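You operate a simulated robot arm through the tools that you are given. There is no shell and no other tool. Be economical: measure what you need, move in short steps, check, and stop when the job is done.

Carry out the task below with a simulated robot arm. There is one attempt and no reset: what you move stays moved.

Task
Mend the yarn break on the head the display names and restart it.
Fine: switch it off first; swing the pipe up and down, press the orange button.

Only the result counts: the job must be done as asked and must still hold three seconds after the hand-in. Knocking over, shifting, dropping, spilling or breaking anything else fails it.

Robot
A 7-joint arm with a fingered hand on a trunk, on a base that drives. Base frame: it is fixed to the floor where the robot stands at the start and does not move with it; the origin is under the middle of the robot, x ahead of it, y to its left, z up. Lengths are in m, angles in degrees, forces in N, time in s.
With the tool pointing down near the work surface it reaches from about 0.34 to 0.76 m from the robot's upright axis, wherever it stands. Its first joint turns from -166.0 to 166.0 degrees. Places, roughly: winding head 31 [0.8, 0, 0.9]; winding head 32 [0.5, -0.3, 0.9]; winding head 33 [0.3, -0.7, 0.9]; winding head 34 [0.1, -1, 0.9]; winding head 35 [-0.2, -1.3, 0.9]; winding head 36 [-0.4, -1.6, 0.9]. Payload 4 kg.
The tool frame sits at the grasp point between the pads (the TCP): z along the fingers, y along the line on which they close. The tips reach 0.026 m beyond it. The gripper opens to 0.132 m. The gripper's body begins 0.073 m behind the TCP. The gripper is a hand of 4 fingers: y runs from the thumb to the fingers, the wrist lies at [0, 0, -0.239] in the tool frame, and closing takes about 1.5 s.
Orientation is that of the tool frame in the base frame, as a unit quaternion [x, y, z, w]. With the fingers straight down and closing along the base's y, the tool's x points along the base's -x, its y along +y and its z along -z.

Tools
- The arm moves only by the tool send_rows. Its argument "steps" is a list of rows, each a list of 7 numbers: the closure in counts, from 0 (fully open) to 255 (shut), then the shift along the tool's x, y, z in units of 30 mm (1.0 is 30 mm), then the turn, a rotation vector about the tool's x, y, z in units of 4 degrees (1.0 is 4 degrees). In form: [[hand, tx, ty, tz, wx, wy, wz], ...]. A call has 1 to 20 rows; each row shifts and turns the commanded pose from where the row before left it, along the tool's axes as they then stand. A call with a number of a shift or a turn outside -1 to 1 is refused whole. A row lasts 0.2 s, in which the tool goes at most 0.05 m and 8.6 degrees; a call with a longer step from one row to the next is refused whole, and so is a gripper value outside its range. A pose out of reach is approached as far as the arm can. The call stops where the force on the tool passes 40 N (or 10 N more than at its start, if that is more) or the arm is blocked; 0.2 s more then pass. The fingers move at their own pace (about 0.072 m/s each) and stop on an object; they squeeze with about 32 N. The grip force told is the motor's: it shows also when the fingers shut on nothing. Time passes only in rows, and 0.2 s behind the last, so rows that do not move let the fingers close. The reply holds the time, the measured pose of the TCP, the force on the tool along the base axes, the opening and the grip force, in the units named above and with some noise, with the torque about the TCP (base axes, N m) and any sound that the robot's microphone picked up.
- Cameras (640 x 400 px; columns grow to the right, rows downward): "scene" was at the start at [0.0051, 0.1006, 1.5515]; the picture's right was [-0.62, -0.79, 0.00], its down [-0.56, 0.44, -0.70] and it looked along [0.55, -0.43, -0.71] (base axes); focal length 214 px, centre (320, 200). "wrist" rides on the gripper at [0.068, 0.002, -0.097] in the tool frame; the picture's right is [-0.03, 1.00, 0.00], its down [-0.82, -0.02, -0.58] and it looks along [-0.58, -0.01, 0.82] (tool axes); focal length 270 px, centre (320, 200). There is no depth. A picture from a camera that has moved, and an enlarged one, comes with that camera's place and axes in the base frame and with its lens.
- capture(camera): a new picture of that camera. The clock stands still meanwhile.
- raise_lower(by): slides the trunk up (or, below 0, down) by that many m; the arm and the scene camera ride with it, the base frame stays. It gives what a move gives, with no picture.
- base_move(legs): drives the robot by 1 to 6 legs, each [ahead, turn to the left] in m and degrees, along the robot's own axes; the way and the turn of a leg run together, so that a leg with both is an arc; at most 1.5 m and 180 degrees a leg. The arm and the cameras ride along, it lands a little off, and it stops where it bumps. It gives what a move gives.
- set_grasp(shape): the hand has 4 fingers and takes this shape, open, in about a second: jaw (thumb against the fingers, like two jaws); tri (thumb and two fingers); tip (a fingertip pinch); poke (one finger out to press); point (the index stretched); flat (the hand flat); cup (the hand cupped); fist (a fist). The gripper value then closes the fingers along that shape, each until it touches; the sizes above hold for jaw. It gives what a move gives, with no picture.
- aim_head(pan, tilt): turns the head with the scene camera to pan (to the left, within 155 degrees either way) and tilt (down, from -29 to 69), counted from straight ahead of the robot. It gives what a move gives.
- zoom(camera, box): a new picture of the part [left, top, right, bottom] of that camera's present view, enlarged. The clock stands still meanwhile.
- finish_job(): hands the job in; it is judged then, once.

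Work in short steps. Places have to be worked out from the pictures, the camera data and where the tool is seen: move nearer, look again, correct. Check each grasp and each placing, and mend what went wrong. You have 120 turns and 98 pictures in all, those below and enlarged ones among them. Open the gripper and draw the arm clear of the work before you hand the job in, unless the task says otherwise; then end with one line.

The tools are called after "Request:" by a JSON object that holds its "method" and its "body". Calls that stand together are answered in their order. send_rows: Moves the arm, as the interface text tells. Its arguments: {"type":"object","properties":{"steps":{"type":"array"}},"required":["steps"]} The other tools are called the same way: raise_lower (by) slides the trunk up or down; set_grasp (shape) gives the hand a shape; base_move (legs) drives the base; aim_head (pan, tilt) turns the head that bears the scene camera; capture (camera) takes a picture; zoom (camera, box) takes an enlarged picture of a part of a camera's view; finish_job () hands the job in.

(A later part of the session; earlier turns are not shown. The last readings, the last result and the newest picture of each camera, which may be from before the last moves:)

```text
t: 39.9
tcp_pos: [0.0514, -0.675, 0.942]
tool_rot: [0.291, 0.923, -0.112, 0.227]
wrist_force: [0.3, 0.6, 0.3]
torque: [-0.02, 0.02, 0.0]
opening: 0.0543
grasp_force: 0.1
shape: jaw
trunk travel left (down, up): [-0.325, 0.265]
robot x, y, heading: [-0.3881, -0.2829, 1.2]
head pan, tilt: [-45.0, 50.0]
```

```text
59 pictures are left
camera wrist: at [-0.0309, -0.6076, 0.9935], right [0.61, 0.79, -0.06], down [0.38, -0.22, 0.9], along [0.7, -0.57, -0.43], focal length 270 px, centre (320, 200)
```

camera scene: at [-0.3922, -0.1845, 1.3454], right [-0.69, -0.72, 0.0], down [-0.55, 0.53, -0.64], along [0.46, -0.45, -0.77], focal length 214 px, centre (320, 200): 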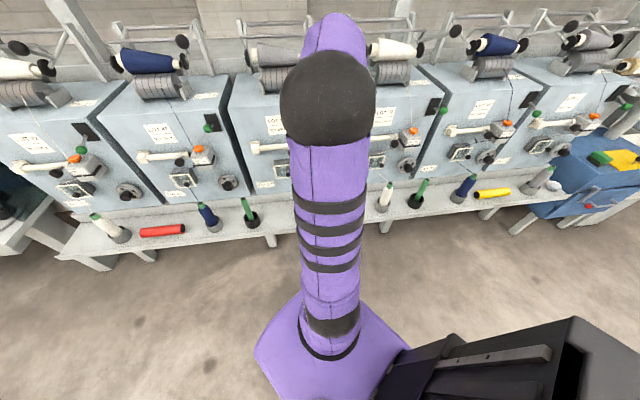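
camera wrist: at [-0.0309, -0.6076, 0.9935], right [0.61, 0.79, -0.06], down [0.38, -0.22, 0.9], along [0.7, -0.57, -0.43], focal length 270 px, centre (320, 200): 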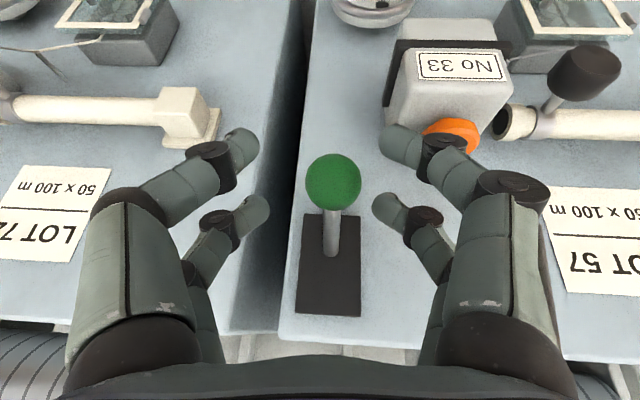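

Lever now points down and fingers are free of it. I lift away and back out, then inspect.

Request:
{"method": "send_rows", "body": {"steps": [[150, -0.45, 0, -0.89, 0, 0, 0], [150, -0.45, 0, -0.89, 0, 0, 0], [150, -0.45, 0, -0.89, 0, 0, 0], [150, 0.89, 0, -0.45, 0, 0, 0], [150, 0.89, 0, -0.45, 0, 0, 0], [150, 0.89, 0, -0.45, 0, 0, 0], [150, 0.89, 0, -0.45, 0, 0, 0]]}}

Request:
{"method": "capture", "body": {"camera": "wrist"}}

Request:
{"method": "aim_head", "body": {"pan": -45, "tilt": 15}}

Request:
{"method": "capture", "body": {"camera": "scene"}}

```text
t: 41.5
tcp_pos: [-0.0443, -0.599, 1.0276]
tool_rot: [0.292, 0.922, -0.113, 0.227]
wrist_force: [0.5, 0.2, -0.2]
torque: [0.01, -0.04, -0.01]
opening: 0.054
grasp_force: 0.2
shape: jaw
trunk travel left (down, up): [-0.325, 0.265]
robot x, y, heading: [-0.3855, -0.2804, 1.2]
head pan, tilt: [-45.0, 50.0]
```

```text
58 pictures are left
camera wrist: at [-0.1265, -0.5311, 1.0786], right [0.61, 0.79, -0.06], down [0.38, -0.22, 0.9], along [0.7, -0.57, -0.43], focal length 270 px, centre (320, 200)
```

wrist: 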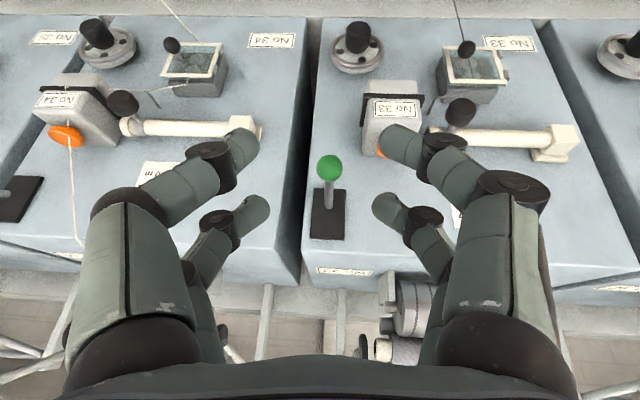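

```text
t: 42.5
tcp_pos: [-0.0437, -0.5986, 1.0262]
tool_rot: [0.292, 0.922, -0.114, 0.227]
wrist_force: [-0.5, -0.4, 0.2]
torque: [-0.01, 0.02, 0.02]
opening: 0.0541
grasp_force: 0.0
shape: jaw
trunk travel left (down, up): [-0.325, 0.265]
robot x, y, heading: [-0.387, -0.2807, 0.8]
head pan, tilt: [-45.0, 15.0]
```

```text
57 pictures are left
camera scene: at [-0.3799, -0.1959, 1.399], right [-0.69, -0.72, 0.0], down [-0.19, 0.18, -0.97], along [0.69, -0.67, -0.26], focal length 214 px, centre (320, 200)
```

scene: 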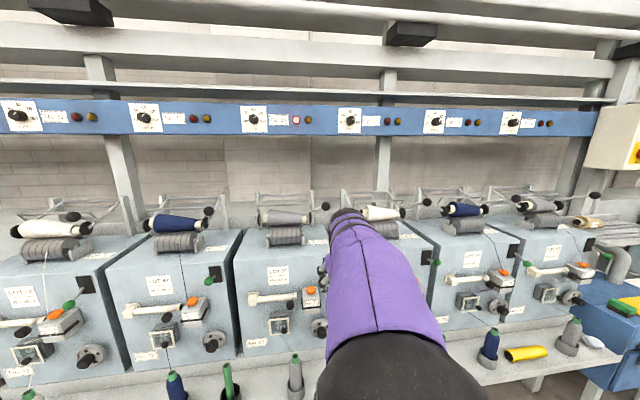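

Lever is down (off) and stays. Now the pipe: I shut the fingers, shift left to s of its handle knob and pitch the hand to nearly horizontal, in free space.

Request:
{"method": "send_rows", "body": {"steps": [[255, 0, 1, 0, 0, 0, 0], [255, 0, 1, 0, 0, 0, 0], [255, 0, 1, 0, 0, 0, 0], [255, 0, 1, 0, 0, 0, 0], [255, 0, 1, 0, 0, 0, 0], [255, 0, 0, 0, 0, -1, 0], [255, 0, 0, 0, 0, -1, 0], [255, 0, 0, 0, 0, -1, 0], [255, 0, 0, 0, 0, -1, 0], [255, 0, 0, 0, 0, -1, 0], [255, 0, 0, 0, 0, -1, 0], [255, 0, 0, 0, 0, -1, 0], [255, 0, 0, 0, 0, -1, 0], [255, 0, 0, 0, 0, -1, 0], [255, 0, 0, 0, 0, -1, 0], [255, 0, 0, 0, 0, -1, 0], [255, 0, 0, 0, 0, -1, 0]]}}

Request:
{"method": "aim_head", "body": {"pan": -45, "tilt": 40}}

Request:
{"method": "capture", "body": {"camera": "scene"}}

Request:
{"method": "capture", "body": {"camera": "wrist"}}

```text
t: 46.1
tcp_pos: [0.0414, -0.477, 1.0322]
tool_rot: [0.221, 0.749, -0.222, 0.583]
wrist_force: [-0.1, 0.2, 0.9]
torque: [-0.03, 0.02, -0.01]
opening: 0.0002
grasp_force: 32.0
shape: jaw
out of reach, approached as far as the arm can: row 14, 15
trunk travel left (down, up): [-0.325, 0.265]
robot x, y, heading: [-0.3878, -0.2784, 1.0]
head pan, tilt: [-45.0, 15.0]
```

```text
t: 47.0
tcp_pos: [0.0423, -0.4775, 1.0322]
tool_rot: [0.222, 0.75, -0.222, 0.582]
wrist_force: [-0.3, 0.3, -0.3]
torque: [0.01, 0.0, 0.03]
opening: 0.0
grasp_force: 32.2
shape: jaw
trunk travel left (down, up): [-0.325, 0.265]
robot x, y, heading: [-0.3866, -0.2812, 1.0]
head pan, tilt: [-45.0, 40.0]
```

```text
56 pictures are left
camera scene: at [-0.3859, -0.19, 1.3596], right [-0.69, -0.72, 0.0], down [-0.46, 0.45, -0.77], along [0.55, -0.53, -0.64], focal length 214 px, centre (320, 200)
```

scene: 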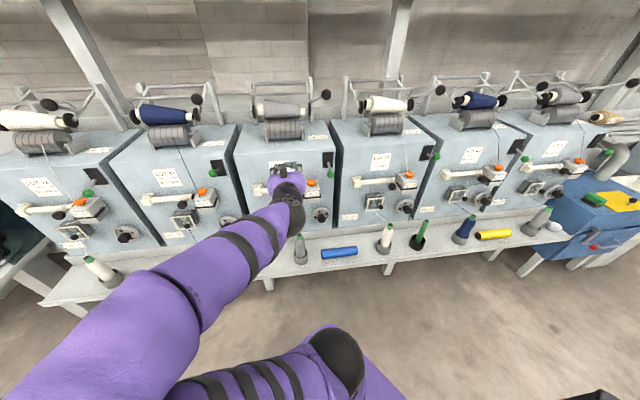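

```text
55 pictures are left
camera wrist: at [-0.0472, -0.4129, 0.9878], right [0.6, 0.8, -0.05], down [-0.28, 0.26, 0.92], along [0.75, -0.54, 0.38], focal length 270 px, centre (320, 200)
```

wrist: 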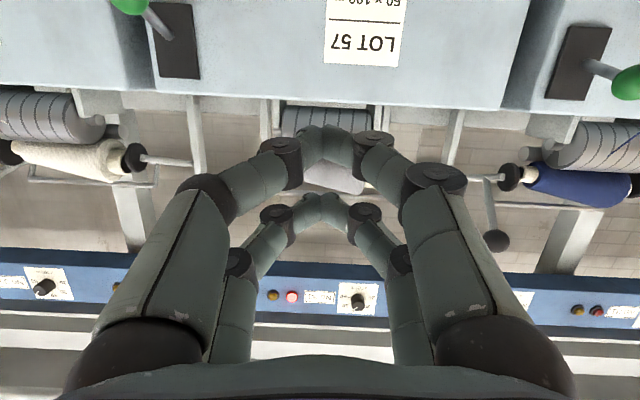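

Arm reached the horizontal posture (p≈77°). I lower straight down 0.23 m in front of the head to be below the pipe's handle.

Request:
{"method": "send_rows", "body": {"steps": [[255, 0.97, 0, 0.22, 0, 0, 0], [255, 0.97, 0, 0.22, 0, 0, 0], [255, 0.97, 0, 0.22, 0, 0, 0], [255, 0.97, 0, 0.22, 0, 0, 0], [255, 0.97, 0, 0.22, 0, 0, 0], [255, 0.97, 0, 0.22, 0, 0, 0]]}}

Request:
{"method": "capture", "body": {"camera": "wrist"}}

Request:
{"method": "zoom", "body": {"camera": "scene", "box": [220, 110, 380, 280]}}

```text
t: 48.4
tcp_pos: [0.1064, -0.5135, 0.9015]
tool_rot: [0.221, 0.75, -0.222, 0.583]
wrist_force: [-0.3, -0.7, 0.2]
torque: [0.02, 0.02, -0.04]
opening: 0.0002
grasp_force: 32.4
shape: jaw
out of reach, approached as far as the arm can: row 1, 2, 3, 4, 5, 6
trunk travel left (down, up): [-0.325, 0.265]
robot x, y, heading: [-0.385, -0.2803, 0.8]
head pan, tilt: [-45.0, 40.0]
```

```text
54 pictures are left
camera wrist: at [0.0179, -0.4499, 0.8563], right [0.6, 0.8, -0.05], down [-0.28, 0.27, 0.92], along [0.75, -0.54, 0.38], focal length 270 px, centre (320, 200)
```

wrist: 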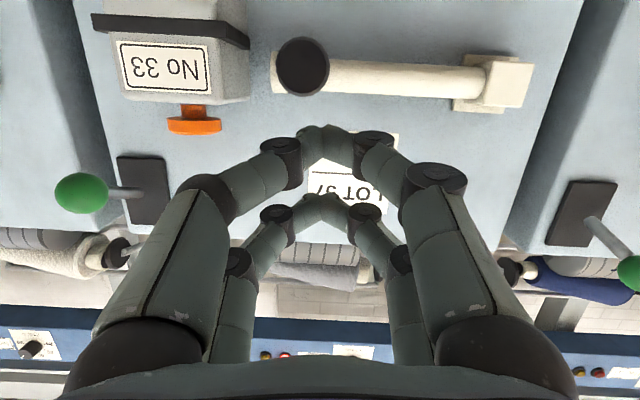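

```text
2.35 times, centred on (300, 195) of scene
camera zoom: at [-0.3861, -0.1899, 1.3596], right [-0.69, -0.72, 0.0], down [-0.46, 0.45, -0.77], along [0.55, -0.53, -0.64], focal length 505 px, centre (367, 212)
```

zoom: 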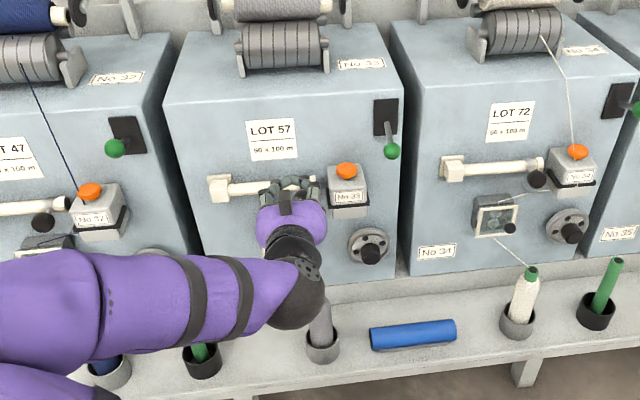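

The arm is cramped near the body and crept outward. I back the base 0.12 m and lower the trunk 0.1 m for a better working range.

Request:
{"method": "base_move", "body": {"legs": [[-0.12, 0]]}}

Request:
{"method": "raise_lower", "body": {"by": -0.1}}

Request:
{"method": "capture", "body": {"camera": "wrist"}}

Request:
{"method": "capture", "body": {"camera": "scene"}}

```text
t: 49.6
tcp_pos: [-0.0119, -0.516, 0.9009]
tool_rot: [0.221, 0.751, -0.222, 0.581]
wrist_force: [0.1, -0.2, -0.3]
torque: [0.01, 0.01, -0.03]
opening: 0.0
grasp_force: 31.8
shape: jaw
trunk travel left (down, up): [-0.325, 0.265]
robot x, y, heading: [-0.5031, -0.2822, 1.1]
head pan, tilt: [-45.0, 40.0]
```

```text
t: 50.9
tcp_pos: [-0.0115, -0.5165, 0.8006]
tool_rot: [0.222, 0.75, -0.222, 0.582]
wrist_force: [0.0, 0.3, 0.3]
torque: [0.03, -0.03, 0.03]
opening: 0.0002
grasp_force: 31.8
shape: jaw
trunk travel left (down, up): [-0.225, 0.365]
robot x, y, heading: [-0.5066, -0.2817, 1.1]
head pan, tilt: [-45.0, 40.0]
```

```text
52 pictures are left
camera wrist: at [-0.1013, -0.4519, 0.7565], right [0.6, 0.8, -0.05], down [-0.28, 0.26, 0.92], along [0.75, -0.54, 0.38], focal length 270 px, centre (320, 200)
```

wrist: 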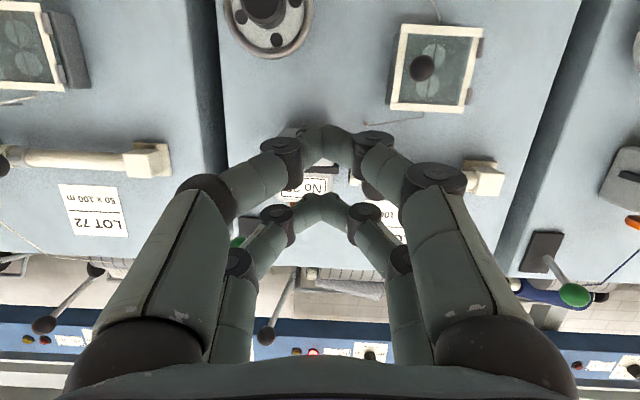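

```text
51 pictures are left
camera scene: at [-0.5051, -0.192, 1.2596], right [-0.69, -0.72, 0.0], down [-0.46, 0.45, -0.77], along [0.55, -0.53, -0.64], focal length 214 px, centre (320, 200)
```

scene: 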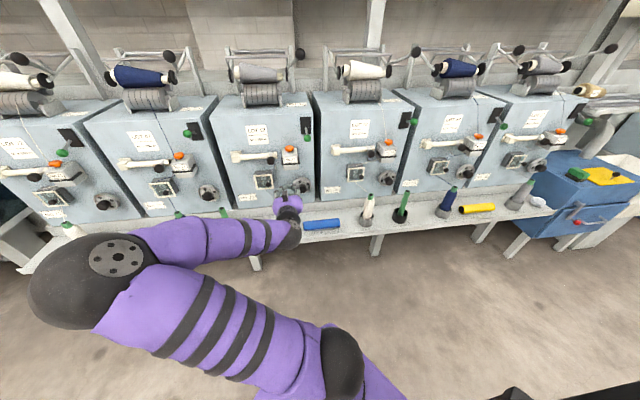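

Hand is at z≈0.80, below the handle level. I shift 6.6 cm left and move forward 12 cm so the tips lie under the handle knob.

Request:
{"method": "send_rows", "body": {"steps": [[255, -0.09, 0.73, -0.02, 0, 0, 0], [255, -0.09, 0.73, -0.02, 0, 0, 0], [255, -0.09, 0.73, -0.02, 0, 0, 0], [255, -0.22, 0, 0.97, 0, 0, 0], [255, -0.22, 0, 0.97, 0, 0, 0], [255, -0.22, 0, 0.97, 0, 0, 0]]}}

Request:
{"method": "capture", "body": {"camera": "wrist"}}

Request:
{"method": "zoom", "body": {"camera": "scene", "box": [200, 80, 340, 240]}}

```text
t: 52.3
tcp_pos: [0.0994, -0.5156, 0.805]
tool_rot: [0.222, 0.75, -0.222, 0.582]
wrist_force: [-0.6, -0.1, -0.4]
torque: [0.0, 0.04, -0.02]
opening: 0.0
grasp_force: 32.3
shape: jaw
trunk travel left (down, up): [-0.225, 0.365]
robot x, y, heading: [-0.5048, -0.2855, 1.1]
head pan, tilt: [-45.0, 40.0]
```

```text
50 pictures are left
camera wrist: at [0.0096, -0.4524, 0.7602], right [0.6, 0.8, -0.05], down [-0.28, 0.26, 0.92], along [0.75, -0.54, 0.38], focal length 270 px, centre (320, 200)
```

wrist: 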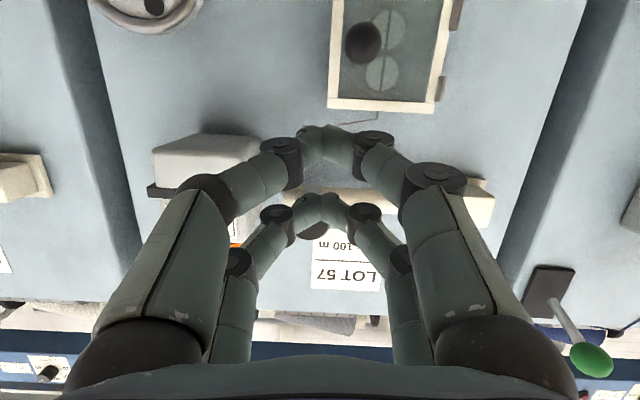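

```text
2.50 times, centred on (270, 160) of scene
camera zoom: at [-0.5054, -0.1918, 1.2595], right [-0.69, -0.72, 0.0], down [-0.46, 0.45, -0.77], along [0.55, -0.53, -0.64], focal length 536 px, centre (445, 300)
```

zoom: 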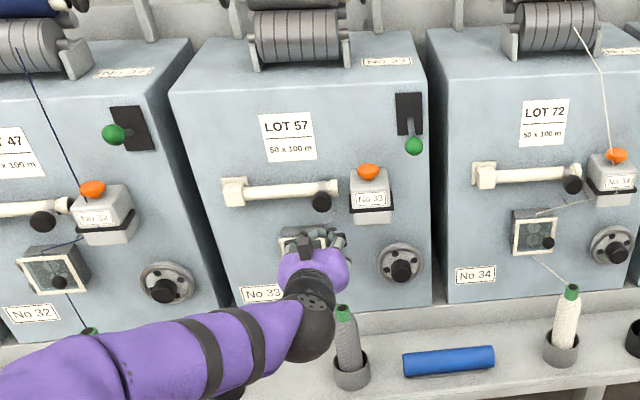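

The handle knob sits just above/behind the upper finger pair, as wanted. I advance 3.5 cm and then lift gently ~4 cm to touch.

Request:
{"method": "send_rows", "body": {"steps": [[255, -0.13, -0.15, 0.58, 0, 0, 0], [255, -0.13, 0, 0.58, 0, 0, 0], [255, -0.4, 0, -0.09, 0, 0, 0], [255, -0.4, 0, -0.09, 0, 0, 0]]}}

Request:
{"method": "capture", "body": {"camera": "wrist"}}

Request:
{"method": "zoom", "body": {"camera": "scene", "box": [220, 100, 320, 220]}}

```text
t: 53.3
tcp_pos: [0.1266, -0.5392, 0.8315]
tool_rot: [0.222, 0.75, -0.222, 0.582]
wrist_force: [-0.9, -0.5, -1.4]
torque: [0.06, 0.01, -0.02]
opening: 0.0002
grasp_force: 32.0
shape: jaw
trunk travel left (down, up): [-0.225, 0.365]
robot x, y, heading: [-0.5084, -0.282, 1.0]
head pan, tilt: [-45.0, 40.0]
```

```text
48 pictures are left
camera wrist: at [0.0375, -0.4754, 0.7849], right [0.6, 0.8, -0.05], down [-0.28, 0.26, 0.92], along [0.75, -0.54, 0.38], focal length 270 px, centre (320, 200)
```

wrist: 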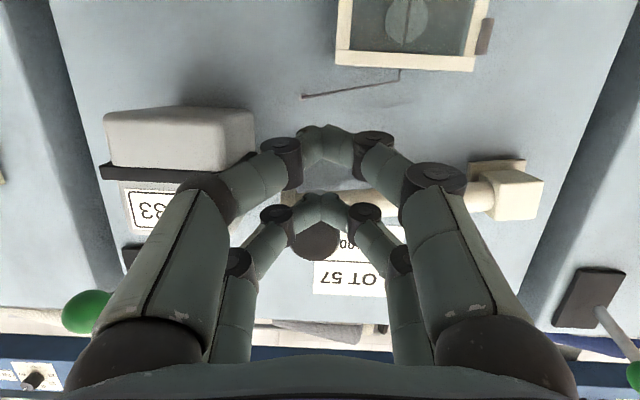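

```text
3.33 times, centred on (270, 160) of scene
camera zoom: at [-0.5049, -0.1921, 1.2595], right [-0.69, -0.72, 0.0], down [-0.46, 0.45, -0.77], along [0.55, -0.53, -0.64], focal length 715 px, centre (487, 333)
```

zoom: 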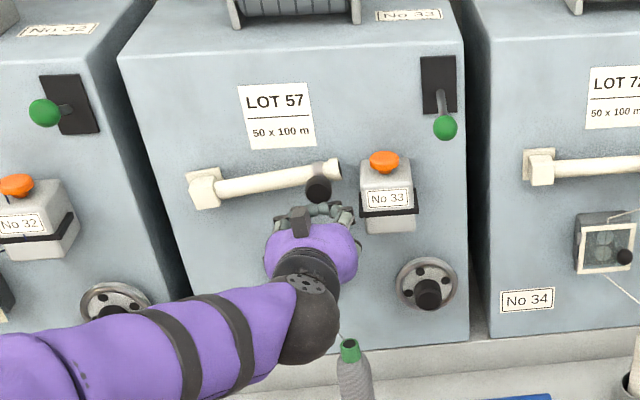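

The pipe is already rising with little force. I follow its arc (radius ~0.135 m about the left pivot), up and to the left.

Request:
{"method": "send_rows", "body": {"steps": [[255, -0.75, 0.1, -0.17, 0, 0, 0], [255, -0.71, 0.25, -0.16, 0, 0, 0], [255, -0.65, 0.38, -0.15, 0, 0, 0], [255, -0.57, 0.5, -0.13, 0, 0, 0]]}}

Request:
{"method": "capture", "body": {"camera": "wrist"}}

Request:
{"method": "zoom", "body": {"camera": "scene", "box": [220, 100, 320, 220]}}

```text
t: 54.3
tcp_pos: [0.1521, -0.503, 0.9083]
tool_rot: [0.221, 0.75, -0.222, 0.582]
wrist_force: [-1.1, 0.4, -0.3]
torque: [-0.01, 0.01, 0.05]
opening: 0.0
grasp_force: 32.1
shape: jaw
trunk travel left (down, up): [-0.225, 0.365]
robot x, y, heading: [-0.5083, -0.2823, 1.2]
head pan, tilt: [-45.0, 40.0]
```

```text
46 pictures are left
camera wrist: at [0.0635, -0.4406, 0.8638], right [0.6, 0.8, -0.05], down [-0.28, 0.27, 0.92], along [0.75, -0.54, 0.38], focal length 270 px, centre (320, 200)
```

wrist: 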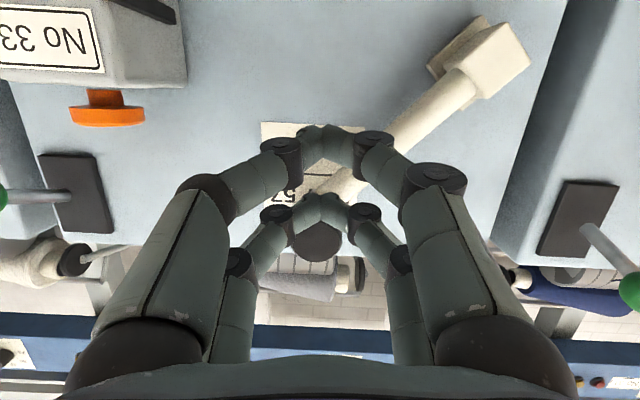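

```text
3.33 times, centred on (270, 160) of scene
camera zoom: at [-0.505, -0.1921, 1.2595], right [-0.69, -0.72, 0.0], down [-0.46, 0.45, -0.77], along [0.55, -0.53, -0.64], focal length 715 px, centre (487, 333)
```

zoom: 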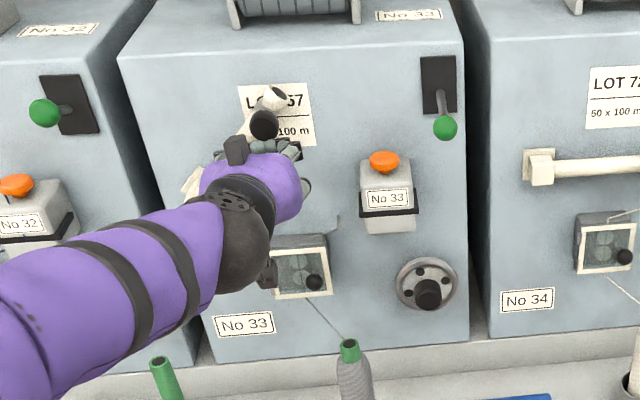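

The pipe is at roughly 45°, following nicely. I continue along the arc until it stops.

Request:
{"method": "send_rows", "body": {"steps": [[255, -0.47, 0.6, -0.11, 0, 0, 0], [255, -0.36, 0.68, -0.08, 0, 0, 0], [255, -0.24, 0.72, -0.05, 0, 0, 0]]}}

Request:
{"method": "capture", "body": {"camera": "wrist"}}

Request:
{"method": "zoom", "body": {"camera": "scene", "box": [200, 80, 320, 220]}}

```text
t: 55.1
tcp_pos: [0.1895, -0.4519, 0.9357]
tool_rot: [0.221, 0.75, -0.222, 0.583]
wrist_force: [1.5, -0.2, 0.1]
torque: [0.01, -0.01, 0.0]
opening: 0.0
grasp_force: 32.3
shape: jaw
trunk travel left (down, up): [-0.225, 0.365]
robot x, y, heading: [-0.5067, -0.2835, 0.8]
head pan, tilt: [-45.0, 40.0]
```

```text
44 pictures are left
camera wrist: at [0.0999, -0.3886, 0.8915], right [0.6, 0.8, -0.05], down [-0.28, 0.26, 0.92], along [0.75, -0.54, 0.38], focal length 270 px, centre (320, 200)
```

wrist: 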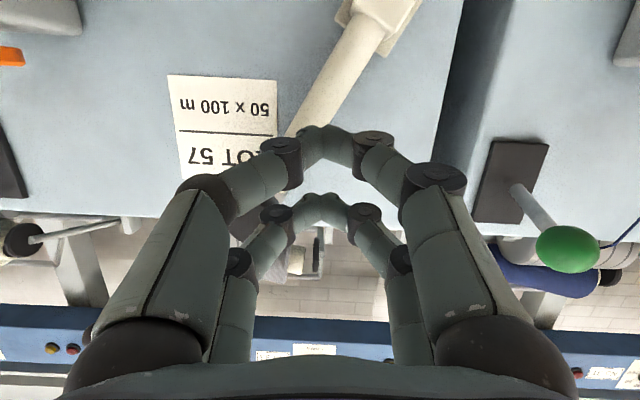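

```text
2.86 times, centred on (260, 150) of scene
camera zoom: at [-0.5051, -0.1921, 1.2596], right [-0.69, -0.72, 0.0], down [-0.46, 0.45, -0.77], along [0.55, -0.53, -0.64], focal length 613 px, centre (491, 343)
```

zoom: 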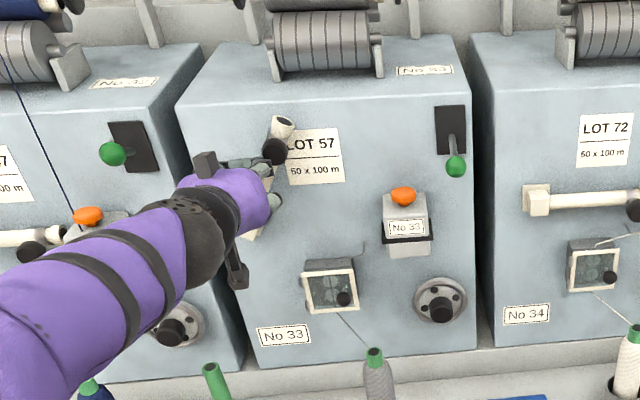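

The pipe is at ~60–65° but the fingers slid left past the knob. I go back right below the knob, then push up and left again.

Request:
{"method": "send_rows", "body": {"steps": [[255, 0.3, -0.5, 0.07, 0, 0, 0], [255, 0.1, -0.75, 0, 0, 0, 0], [255, 0, -0.85, 0, 0, 0, 0], [255, -0.5, 0, -0.11, 0, 0, 0], [255, -0.5, 0, -0.11, 0, 0, 0]]}}

Request:
{"method": "capture", "body": {"camera": "wrist"}}

Request:
{"method": "zoom", "body": {"camera": "scene", "box": [200, 80, 320, 220]}}

```text
t: 56.3
tcp_pos: [0.1522, -0.5047, 0.9602]
tool_rot: [0.222, 0.75, -0.222, 0.583]
wrist_force: [0.2, 0.3, -0.3]
torque: [-0.01, 0.0, 0.0]
opening: 0.0001
grasp_force: 31.8
shape: jaw
trunk travel left (down, up): [-0.225, 0.365]
robot x, y, heading: [-0.5037, -0.2852, 0.9]
head pan, tilt: [-45.0, 40.0]
```

```text
42 pictures are left
camera wrist: at [0.0635, -0.4401, 0.9148], right [0.6, 0.8, -0.05], down [-0.28, 0.26, 0.92], along [0.75, -0.54, 0.38], focal length 270 px, centre (320, 200)
```

wrist: 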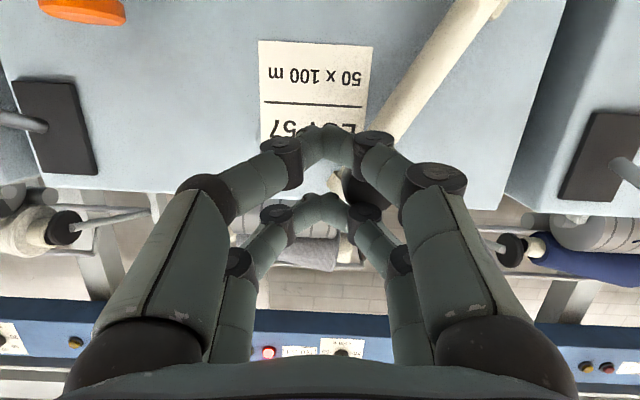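

```text
2.86 times, centred on (260, 150) of scene
camera zoom: at [-0.505, -0.192, 1.2595], right [-0.7, -0.72, 0.0], down [-0.46, 0.45, -0.77], along [0.55, -0.53, -0.64], focal length 613 px, centre (491, 343)
```

zoom: 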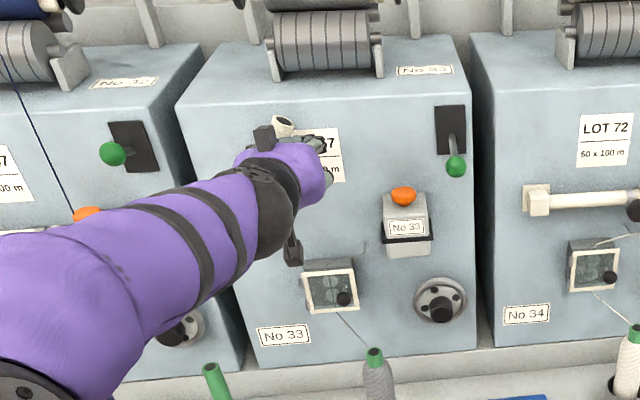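

Fingers are now right of the knob; the pipe stays up by itself. I push left and slightly up until it stops.

Request:
{"method": "send_rows", "body": {"steps": [[255, -0.15, 0.6, -0.03, 0, 0, 0], [255, -0.15, 0.6, -0.03, 0, 0, 0], [255, -0.1, 0.6, -0.02, 0, 0, 0], [255, 0, 0.6, 0, 0, 0, 0]]}}

Request:
{"method": "capture", "body": {"camera": "wrist"}}

Request:
{"method": "zoom", "body": {"camera": "scene", "box": [200, 80, 320, 220]}}

```text
t: 57.3
tcp_pos: [0.1927, -0.4478, 0.9692]
tool_rot: [0.222, 0.751, -0.222, 0.581]
wrist_force: [-7.5, -3.2, 0.8]
torque: [0.03, -0.11, -0.09]
opening: 0.0
grasp_force: 32.0
shape: jaw
trunk travel left (down, up): [-0.225, 0.365]
robot x, y, heading: [-0.5016, -0.2813, 1.1]
head pan, tilt: [-45.0, 40.0]
```

```text
40 pictures are left
camera wrist: at [0.1046, -0.3835, 0.9237], right [0.6, 0.8, -0.05], down [-0.28, 0.27, 0.92], along [0.75, -0.54, 0.38], focal length 270 px, centre (320, 200)
```

wrist: 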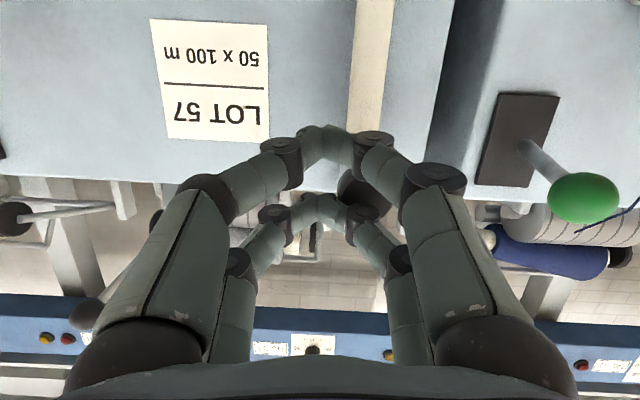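

```text
2.86 times, centred on (260, 150) of scene
camera zoom: at [-0.506, -0.1923, 1.2596], right [-0.7, -0.72, 0.0], down [-0.46, 0.45, -0.77], along [0.55, -0.53, -0.64], focal length 613 px, centre (491, 343)
```

zoom: 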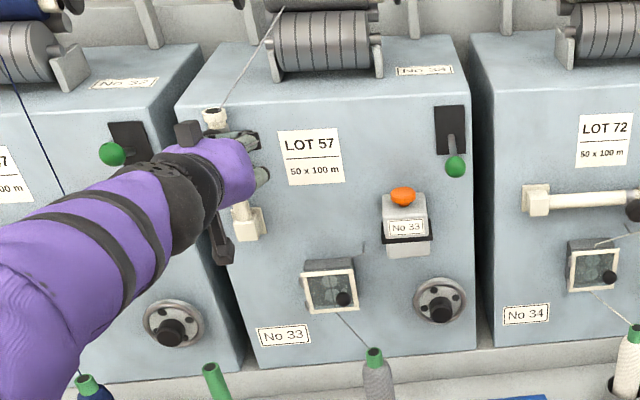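

The pipe reached upright and caught the yarn end (thread now runs from drum to the mouth). Now I back out, move to the left of the knob, to push it back right and down.

Request:
{"method": "send_rows", "body": {"steps": [[255, 0.22, 0, -0.95, 0, 0, 0], [255, 0.22, 0, -0.95, 0, 0, 0], [255, 0.15, 0, -0.6, 0, 0, 0], [255, -0.4, 0.9, -0.09, 0, 0, 0], [255, -0.4, 0.95, -0.09, 0, 0, 0], [255, -0.22, 0, 0.95, 0, 0, 0]]}}

Request:
{"method": "capture", "body": {"camera": "wrist"}}

Request:
{"method": "zoom", "body": {"camera": "scene", "box": [180, 80, 300, 200]}}

```text
t: 58.7
tcp_pos: [0.1903, -0.3681, 0.9872]
tool_rot: [0.221, 0.751, -0.222, 0.581]
wrist_force: [-0.8, 0.2, 0.8]
torque: [0.0, -0.01, -0.02]
opening: 0.0
grasp_force: 32.0
shape: jaw
trunk travel left (down, up): [-0.225, 0.365]
robot x, y, heading: [-0.5041, -0.2821, 1.2]
head pan, tilt: [-45.0, 40.0]
```

```text
38 pictures are left
camera wrist: at [0.1018, -0.3056, 0.9424], right [0.6, 0.8, -0.05], down [-0.28, 0.27, 0.92], along [0.75, -0.54, 0.38], focal length 270 px, centre (320, 200)
```

wrist: 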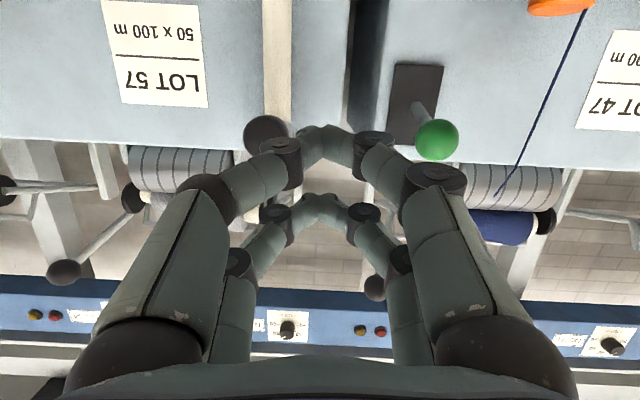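

```text
3.33 times, centred on (240, 140) of scene
camera zoom: at [-0.5054, -0.1917, 1.2595], right [-0.7, -0.72, 0.0], down [-0.46, 0.45, -0.77], along [0.55, -0.53, -0.64], focal length 715 px, centre (587, 400)
```

zoom: 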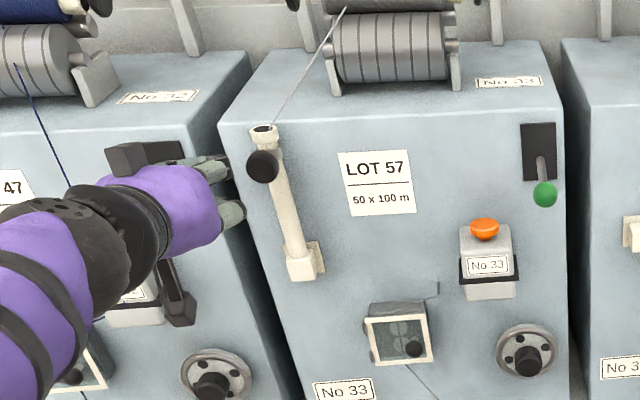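

Fingers are left of the handle. I advance 5 cm and push the knob to the right along the arc, first third.

Request:
{"method": "send_rows", "body": {"steps": [[255, -0.19, 0, 0.83, 0, 0, 0], [255, -0.19, 0, 0.83, 0, 0, 0], [255, -0.29, -0.5, -0.07, 0, 0, 0], [255, -0.1, -0.57, -0.02, 0, 0, 0], [255, -0.1, -0.57, -0.02, 0, 0, 0], [255, 0.05, -0.57, 0.01, 0, 0, 0], [255, 0.05, -0.57, 0.01, 0, 0, 0]]}}

Request:
{"method": "capture", "body": {"camera": "wrist"}}

Request:
{"method": "zoom", "body": {"camera": "scene", "box": [200, 80, 320, 220]}}

```text
t: 60.3
tcp_pos: [0.1854, -0.4675, 1.0042]
tool_rot: [0.221, 0.75, -0.222, 0.582]
wrist_force: [-0.2, 0.6, -0.2]
torque: [0.0, 0.0, -0.01]
opening: 0.0
grasp_force: 32.3
shape: jaw
trunk travel left (down, up): [-0.225, 0.365]
robot x, y, heading: [-0.5024, -0.2843, 0.9]
head pan, tilt: [-45.0, 40.0]
```

```text
36 pictures are left
camera wrist: at [0.0957, -0.4031, 0.9594], right [0.6, 0.8, -0.05], down [-0.28, 0.27, 0.92], along [0.75, -0.54, 0.38], focal length 270 px, centre (320, 200)
```

wrist: 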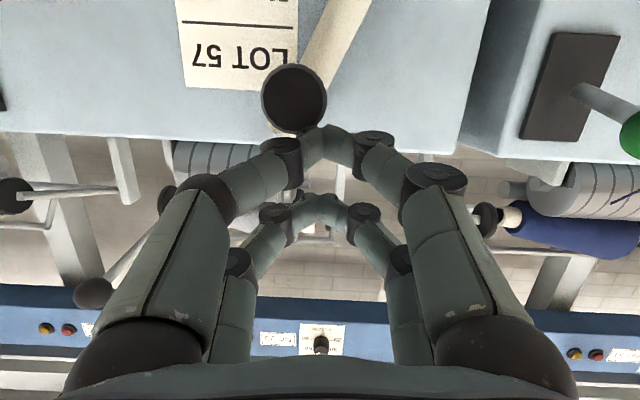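

```text
2.86 times, centred on (260, 150) of scene
camera zoom: at [-0.505, -0.1919, 1.2595], right [-0.7, -0.72, 0.0], down [-0.46, 0.45, -0.77], along [0.55, -0.53, -0.64], focal length 613 px, centre (491, 343)
```

zoom: 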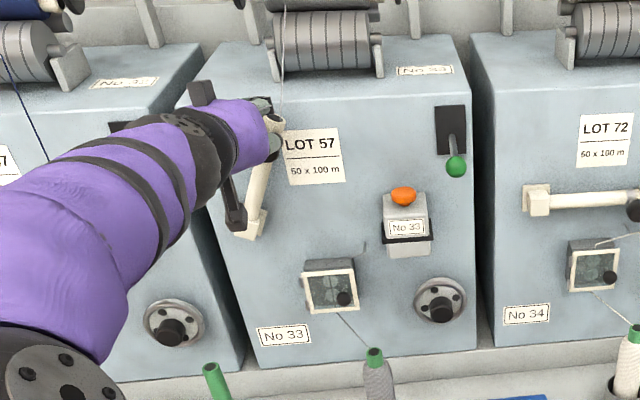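

Pipe is coming down with its thread. I continue along the arc, fingers now above-left of the knob.

Request:
{"method": "send_rows", "body": {"steps": [[255, 0.2, -0.52, 0.05, 0, 0, 0], [255, 0.22, -0.52, 0.05, 0, 0, 0], [255, 0.35, -0.43, 0.08, 0, 0, 0], [255, 0.4, -0.43, 0.09, 0, 0, 0], [255, 0.5, -0.33, 0.11, 0, 0, 0], [255, 0.5, -0.33, 0.11, 0, 0, 0]]}}

Request:
{"method": "capture", "body": {"camera": "wrist"}}

Request:
{"method": "zoom", "body": {"camera": "scene", "box": [200, 80, 320, 220]}}

```text
t: 61.7
tcp_pos: [0.1349, -0.5332, 0.9443]
tool_rot: [0.223, 0.75, -0.224, 0.582]
wrist_force: [0.9, -0.1, 0.5]
torque: [0.0, -0.05, 0.01]
opening: 0.0001
grasp_force: 31.6
shape: jaw
trunk travel left (down, up): [-0.225, 0.365]
robot x, y, heading: [-0.5055, -0.2859, 1.0]
head pan, tilt: [-45.0, 40.0]
```

```text
34 pictures are left
camera wrist: at [0.0458, -0.4685, 0.8994], right [0.6, 0.8, -0.05], down [-0.28, 0.27, 0.92], along [0.75, -0.54, 0.38], focal length 270 px, centre (320, 200)
```

wrist: 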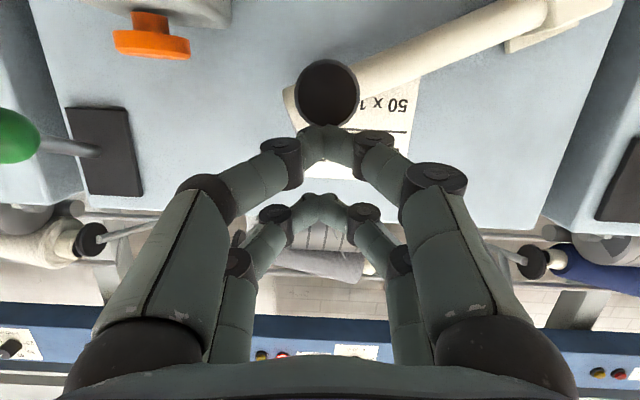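

```text
2.86 times, centred on (260, 150) of scene
camera zoom: at [-0.5051, -0.192, 1.2596], right [-0.69, -0.72, 0.0], down [-0.46, 0.45, -0.77], along [0.55, -0.53, -0.64], focal length 613 px, centre (491, 343)
```

zoom: 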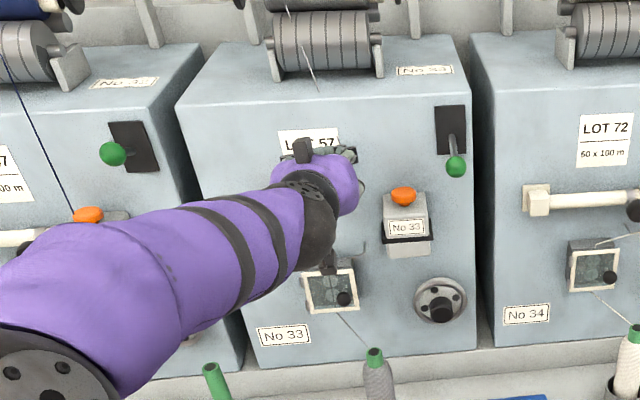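

Pipe at about 25°. I continue down to its lower stop.

Request:
{"method": "send_rows", "body": {"steps": [[255, 0.45, -0.2, 0.1, 0, 0, 0], [255, 0.45, -0.15, 0.1, 0, 0, 0], [255, 0.45, -0.1, 0.1, 0, 0, 0], [255, 0.3, 0, 0.07, 0, 0, 0]]}}

Request:
{"method": "capture", "body": {"camera": "wrist"}}

Request:
{"method": "zoom", "body": {"camera": "scene", "box": [200, 80, 320, 220]}}

```text
t: 62.7
tcp_pos: [0.124, -0.5483, 0.895]
tool_rot: [0.222, 0.749, -0.223, 0.582]
wrist_force: [0.5, -0.1, 0.6]
torque: [0.0, -0.01, 0.05]
opening: 0.0003
grasp_force: 31.0
shape: jaw
trunk travel left (down, up): [-0.225, 0.365]
robot x, y, heading: [-0.5046, -0.2821, 1.3]
head pan, tilt: [-45.0, 40.0]
```

```text
32 pictures are left
camera wrist: at [0.0355, -0.4834, 0.8501], right [0.6, 0.8, -0.05], down [-0.28, 0.26, 0.92], along [0.75, -0.54, 0.38], focal length 270 px, centre (320, 200)
```

wrist: 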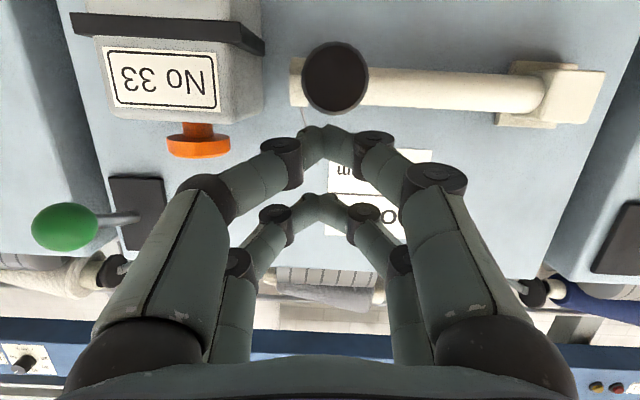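

```text
2.86 times, centred on (260, 150) of scene
camera zoom: at [-0.5051, -0.192, 1.2596], right [-0.69, -0.72, 0.0], down [-0.46, 0.45, -0.77], along [0.55, -0.53, -0.64], focal length 613 px, centre (491, 343)
```

zoom: 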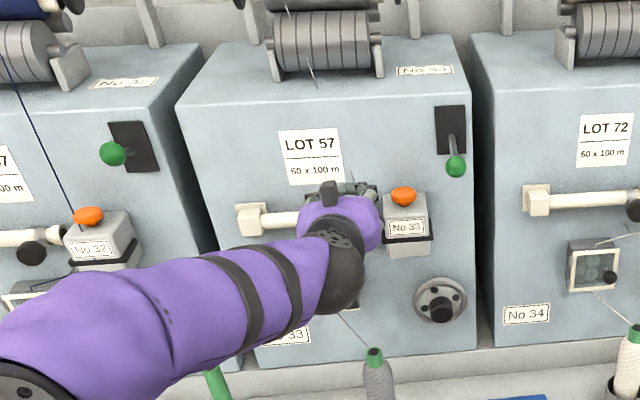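

The pipe looks level. I press a little further to make sure it is at its stop, then withdraw up and out.

Request:
{"method": "send_rows", "body": {"steps": [[255, 0.35, 0, 0.08, 0, 0, 0], [255, 0.35, 0, 0.08, 0, 0, 0]]}}

Request:
{"method": "capture", "body": {"camera": "wrist"}}

```text
t: 63.3
tcp_pos: [0.1219, -0.5487, 0.876]
tool_rot: [0.222, 0.749, -0.223, 0.583]
wrist_force: [-17.4, 6.6, 13.9]
torque: [0.03, 0.19, 0.01]
opening: 0.0003
grasp_force: 32.0
shape: jaw
trunk travel left (down, up): [-0.225, 0.365]
robot x, y, heading: [-0.506, -0.2808, 1.0]
head pan, tilt: [-45.0, 40.0]
```

```text
30 pictures are left
camera wrist: at [0.0323, -0.4848, 0.8303], right [0.6, 0.8, -0.05], down [-0.28, 0.27, 0.92], along [0.75, -0.54, 0.38], focal length 270 px, centre (320, 200)
```

wrist: 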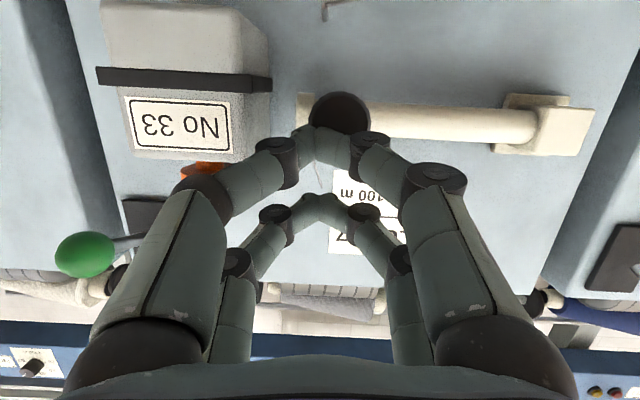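

Firm stop felt at 14 N: the pipe is fully down. I withdraw up slightly, out and up, then inspect head and lamps.

Request:
{"method": "send_rows", "body": {"steps": [[255, -0.5, 0, -0.11, 0, 0, 0], [255, 0.22, 0, -0.95, 0, 0, 0], [255, 0.22, 0, -0.95, 0, 0, 0], [255, 0.22, 0, -0.95, 0, 0, 0], [255, 0.22, 0, -0.95, 0, 0, 0], [255, -0.97, 0, -0.22, 0, 0, 0], [255, -0.97, 0, -0.22, 0, 0, 0], [255, -0.97, 0, -0.22, 0, 0, 0], [255, -0.97, 0, -0.22, 0, 0, 0]]}}

Request:
{"method": "capture", "body": {"camera": "wrist"}}

Request:
{"method": "capture", "body": {"camera": "scene"}}

```text
t: 65.3
tcp_pos: [0.0368, -0.469, 1.0076]
tool_rot: [0.222, 0.751, -0.223, 0.581]
wrist_force: [0.6, 0.5, -0.2]
torque: [0.03, -0.01, 0.0]
opening: 0.0
grasp_force: 32.1
shape: jaw
trunk travel left (down, up): [-0.225, 0.365]
robot x, y, heading: [-0.5057, -0.285, 0.8]
head pan, tilt: [-45.0, 40.0]
```

```text
29 pictures are left
camera wrist: at [-0.0529, -0.4057, 0.9629], right [0.6, 0.8, -0.05], down [-0.28, 0.27, 0.92], along [0.75, -0.54, 0.38], focal length 270 px, centre (320, 200)
```

wrist: 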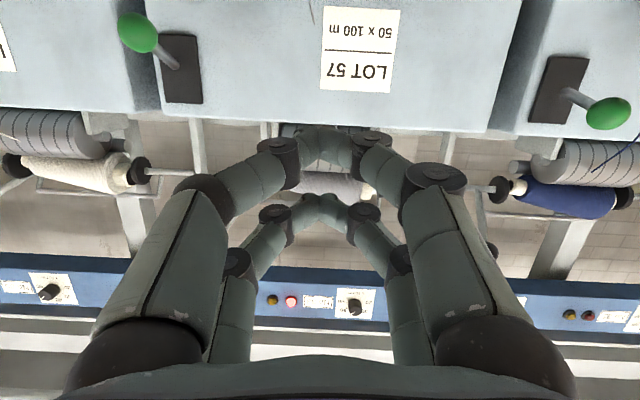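

```text
28 pictures are left
camera scene: at [-0.5049, -0.1919, 1.2595], right [-0.69, -0.72, 0.0], down [-0.46, 0.45, -0.77], along [0.55, -0.53, -0.64], focal length 214 px, centre (320, 200)
```

scene: 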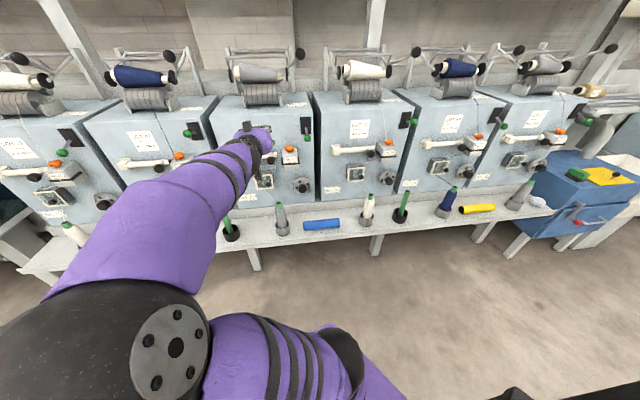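

Pipe is down; lever off; lamp still red. Next: pitch the hand back to point mostly down and shift right to line up with the orange button at about (0.122,-0.632,0.885).

Request:
{"method": "send_rows", "body": {"steps": [[255, 0, -0.6, 0, 0, 1, 0], [255, 0, -0.6, 0, 0, 1, 0], [255, 0, -0.6, 0, 0, 1, 0], [255, 0, -0.6, 0, 0, 1, 0], [255, 0, 0, 0, 0, 1, 0], [255, 0, 0, 0, 0, 1, 0], [255, 0, 0, 0, 0, 1, 0], [255, 0, 0, 0, 0, 1, 0], [255, 0, 0, 0, 0, 1, 0], [255, 0, 0, 0, 0, 1, 0], [255, 0, 0, 0, 0, 1, 0], [255, 0, 0, 0, 0, 1, 0]]}}

Request:
{"method": "capture", "body": {"camera": "wrist"}}

```text
t: 67.9
tcp_pos: [-0.008, -0.5283, 1.0128]
tool_rot: [0.292, 0.922, -0.113, 0.226]
wrist_force: [0.4, 0.5, 1.5]
torque: [0.0, 0.01, 0.01]
opening: 0.0
grasp_force: 32.1
shape: jaw
trunk travel left (down, up): [-0.225, 0.365]
robot x, y, heading: [-0.5052, -0.2853, 1.1]
head pan, tilt: [-45.0, 40.0]
```

```text
27 pictures are left
camera wrist: at [-0.0893, -0.4604, 1.0642], right [0.61, 0.79, -0.06], down [0.38, -0.22, 0.9], along [0.7, -0.57, -0.43], focal length 270 px, centre (320, 200)
```

wrist: 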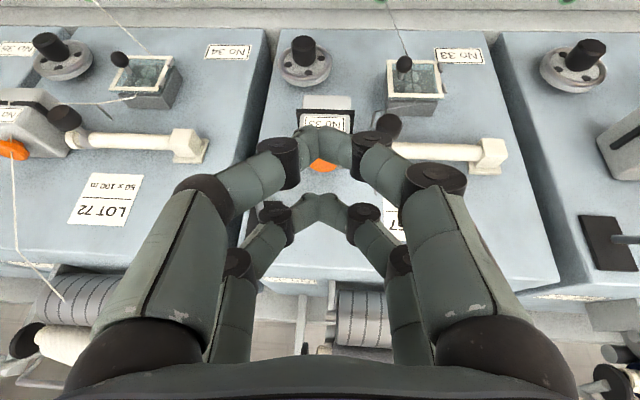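

The button is centred laterally. I move 16 cm toward the wall at this height, then lower to just above it and check.

Request:
{"method": "send_rows", "body": {"steps": [[255, -0.875, 0, 0.485, 0, 0, 0], [255, -0.875, 0, 0.485, 0, 0, 0], [255, -0.875, 0, 0.485, 0, 0, 0], [255, -0.875, 0, 0.485, 0, 0, 0], [255, -0.875, 0, 0.485, 0, 0, 0], [255, 0.24, 0, 0.44, 0, 0, 0], [255, 0.24, 0, 0.44, 0, 0, 0]]}}

Request:
{"method": "capture", "body": {"camera": "wrist"}}

Request:
{"method": "zoom", "body": {"camera": "scene", "box": [220, 80, 340, 220]}}

```text
t: 69.5
tcp_pos: [0.1132, -0.619, 0.9823]
tool_rot: [0.292, 0.922, -0.112, 0.227]
wrist_force: [-0.5, 0.5, 0.7]
torque: [0.01, -0.06, -0.03]
opening: 0.0
grasp_force: 32.3
shape: jaw
trunk travel left (down, up): [-0.225, 0.365]
robot x, y, heading: [-0.5038, -0.2827, 0.8]
head pan, tilt: [-45.0, 40.0]
```

```text
26 pictures are left
camera wrist: at [0.0304, -0.5516, 1.0335], right [0.61, 0.79, -0.06], down [0.38, -0.22, 0.9], along [0.7, -0.57, -0.43], focal length 270 px, centre (320, 200)
```

wrist: 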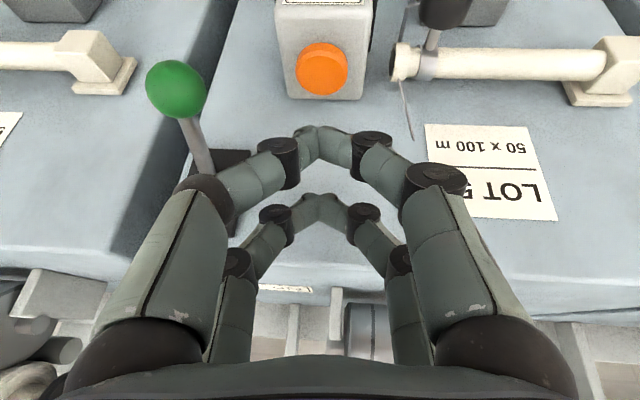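

```text
2.86 times, centred on (280, 150) of scene
camera zoom: at [-0.5051, -0.1921, 1.2596], right [-0.69, -0.72, 0.0], down [-0.46, 0.45, -0.77], along [0.55, -0.53, -0.64], focal length 613 px, centre (434, 343)
```

zoom: 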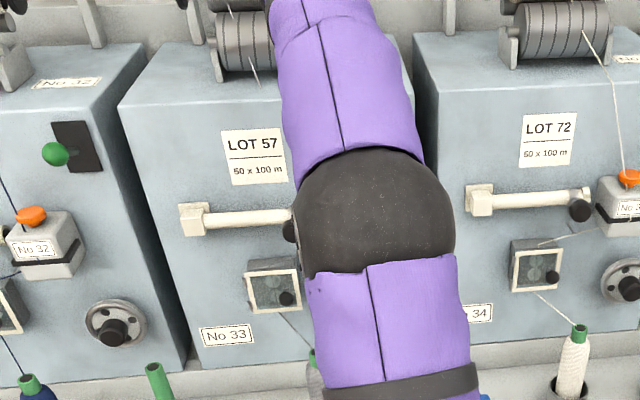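

Button at (0.120,-0.631); TCP d=0.473. I nudge 1.2 cm wallward and descend in small steps to press until resistance.

Request:
{"method": "send_rows", "body": {"steps": [[255, -0.11, -0.17, 0.63, 0, 0, 0], [255, 0.1, 0, 0.6, 0, 0, 0], [255, 0.16, 0, 0.29, 0, 0, 0], [255, 0.16, 0, 0.29, 0, 0, 0]]}}

Request:
{"method": "capture", "body": {"camera": "wrist"}}

```text
t: 70.5
tcp_pos: [0.1222, -0.6384, 0.9307]
tool_rot: [0.293, 0.922, -0.113, 0.226]
wrist_force: [-0.1, 0.7, 0.4]
torque: [-0.01, -0.02, -0.03]
opening: 0.0
grasp_force: 31.8
shape: jaw
trunk travel left (down, up): [-0.225, 0.365]
robot x, y, heading: [-0.5011, -0.282, 1.0]
head pan, tilt: [-45.0, 40.0]
```

```text
24 pictures are left
camera wrist: at [0.0407, -0.5701, 0.9827], right [0.61, 0.79, -0.06], down [0.38, -0.22, 0.9], along [0.7, -0.57, -0.43], focal length 270 px, centre (320, 200)
```

wrist: 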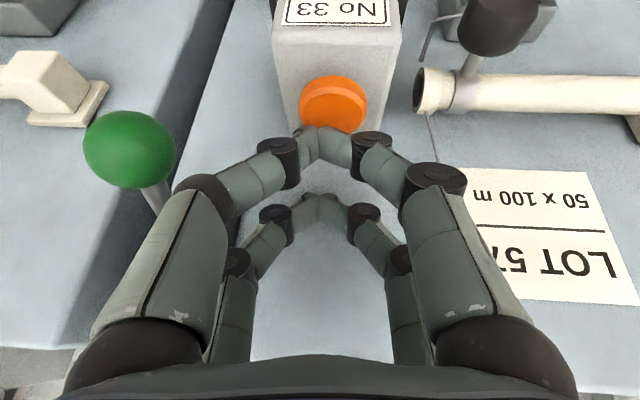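

The aisle finger pair is ~1 cm above the button and a bit wallward; I correct 8 mm toward the aisle and press down.

Request:
{"method": "send_rows", "body": {"steps": [[255, 0.25, 0.13, -0.13, 0, 0, 0], [255, 0.16, 0, 0.29, 0, 0, 0], [255, 0.16, 0, 0.29, 0, 0, 0], [255, 0.08, 0, 0.15, 0, 0, 0], [255, 0.08, 0, 0.15, 0, 0, 0]]}}

Request:
{"method": "capture", "body": {"camera": "wrist"}}

```text
t: 71.7
tcp_pos: [0.1181, -0.6302, 0.9148]
tool_rot: [0.291, 0.919, -0.115, 0.241]
wrist_force: [-1.6, 1.1, 18.9]
torque: [0.05, 0.2, -0.01]
opening: 0.0001
grasp_force: 32.1
shape: jaw
trunk travel left (down, up): [-0.225, 0.365]
robot x, y, heading: [-0.5078, -0.2801, 1.0]
head pan, tilt: [-45.0, 40.0]
heard: click
stopped in row 5: the force on the tool passed its limit at 42 N (the readings are from after the stop); the commanded pose is now the measured one
```

```text
23 pictures are left
camera wrist: at [0.0337, -0.562, 0.9634], right [0.61, 0.79, -0.06], down [0.36, -0.2, 0.91], along [0.71, -0.58, -0.41], focal length 270 px, centre (320, 200)
```

wrist: 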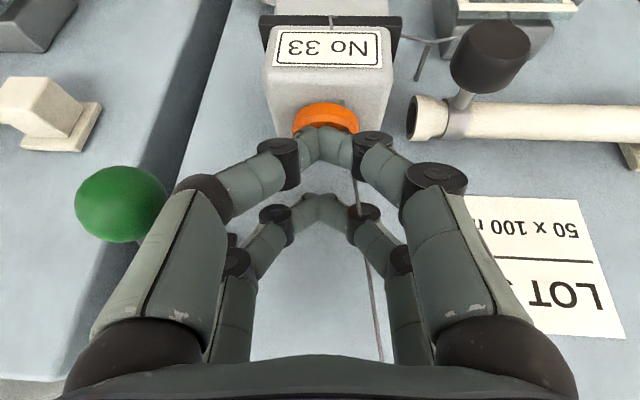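

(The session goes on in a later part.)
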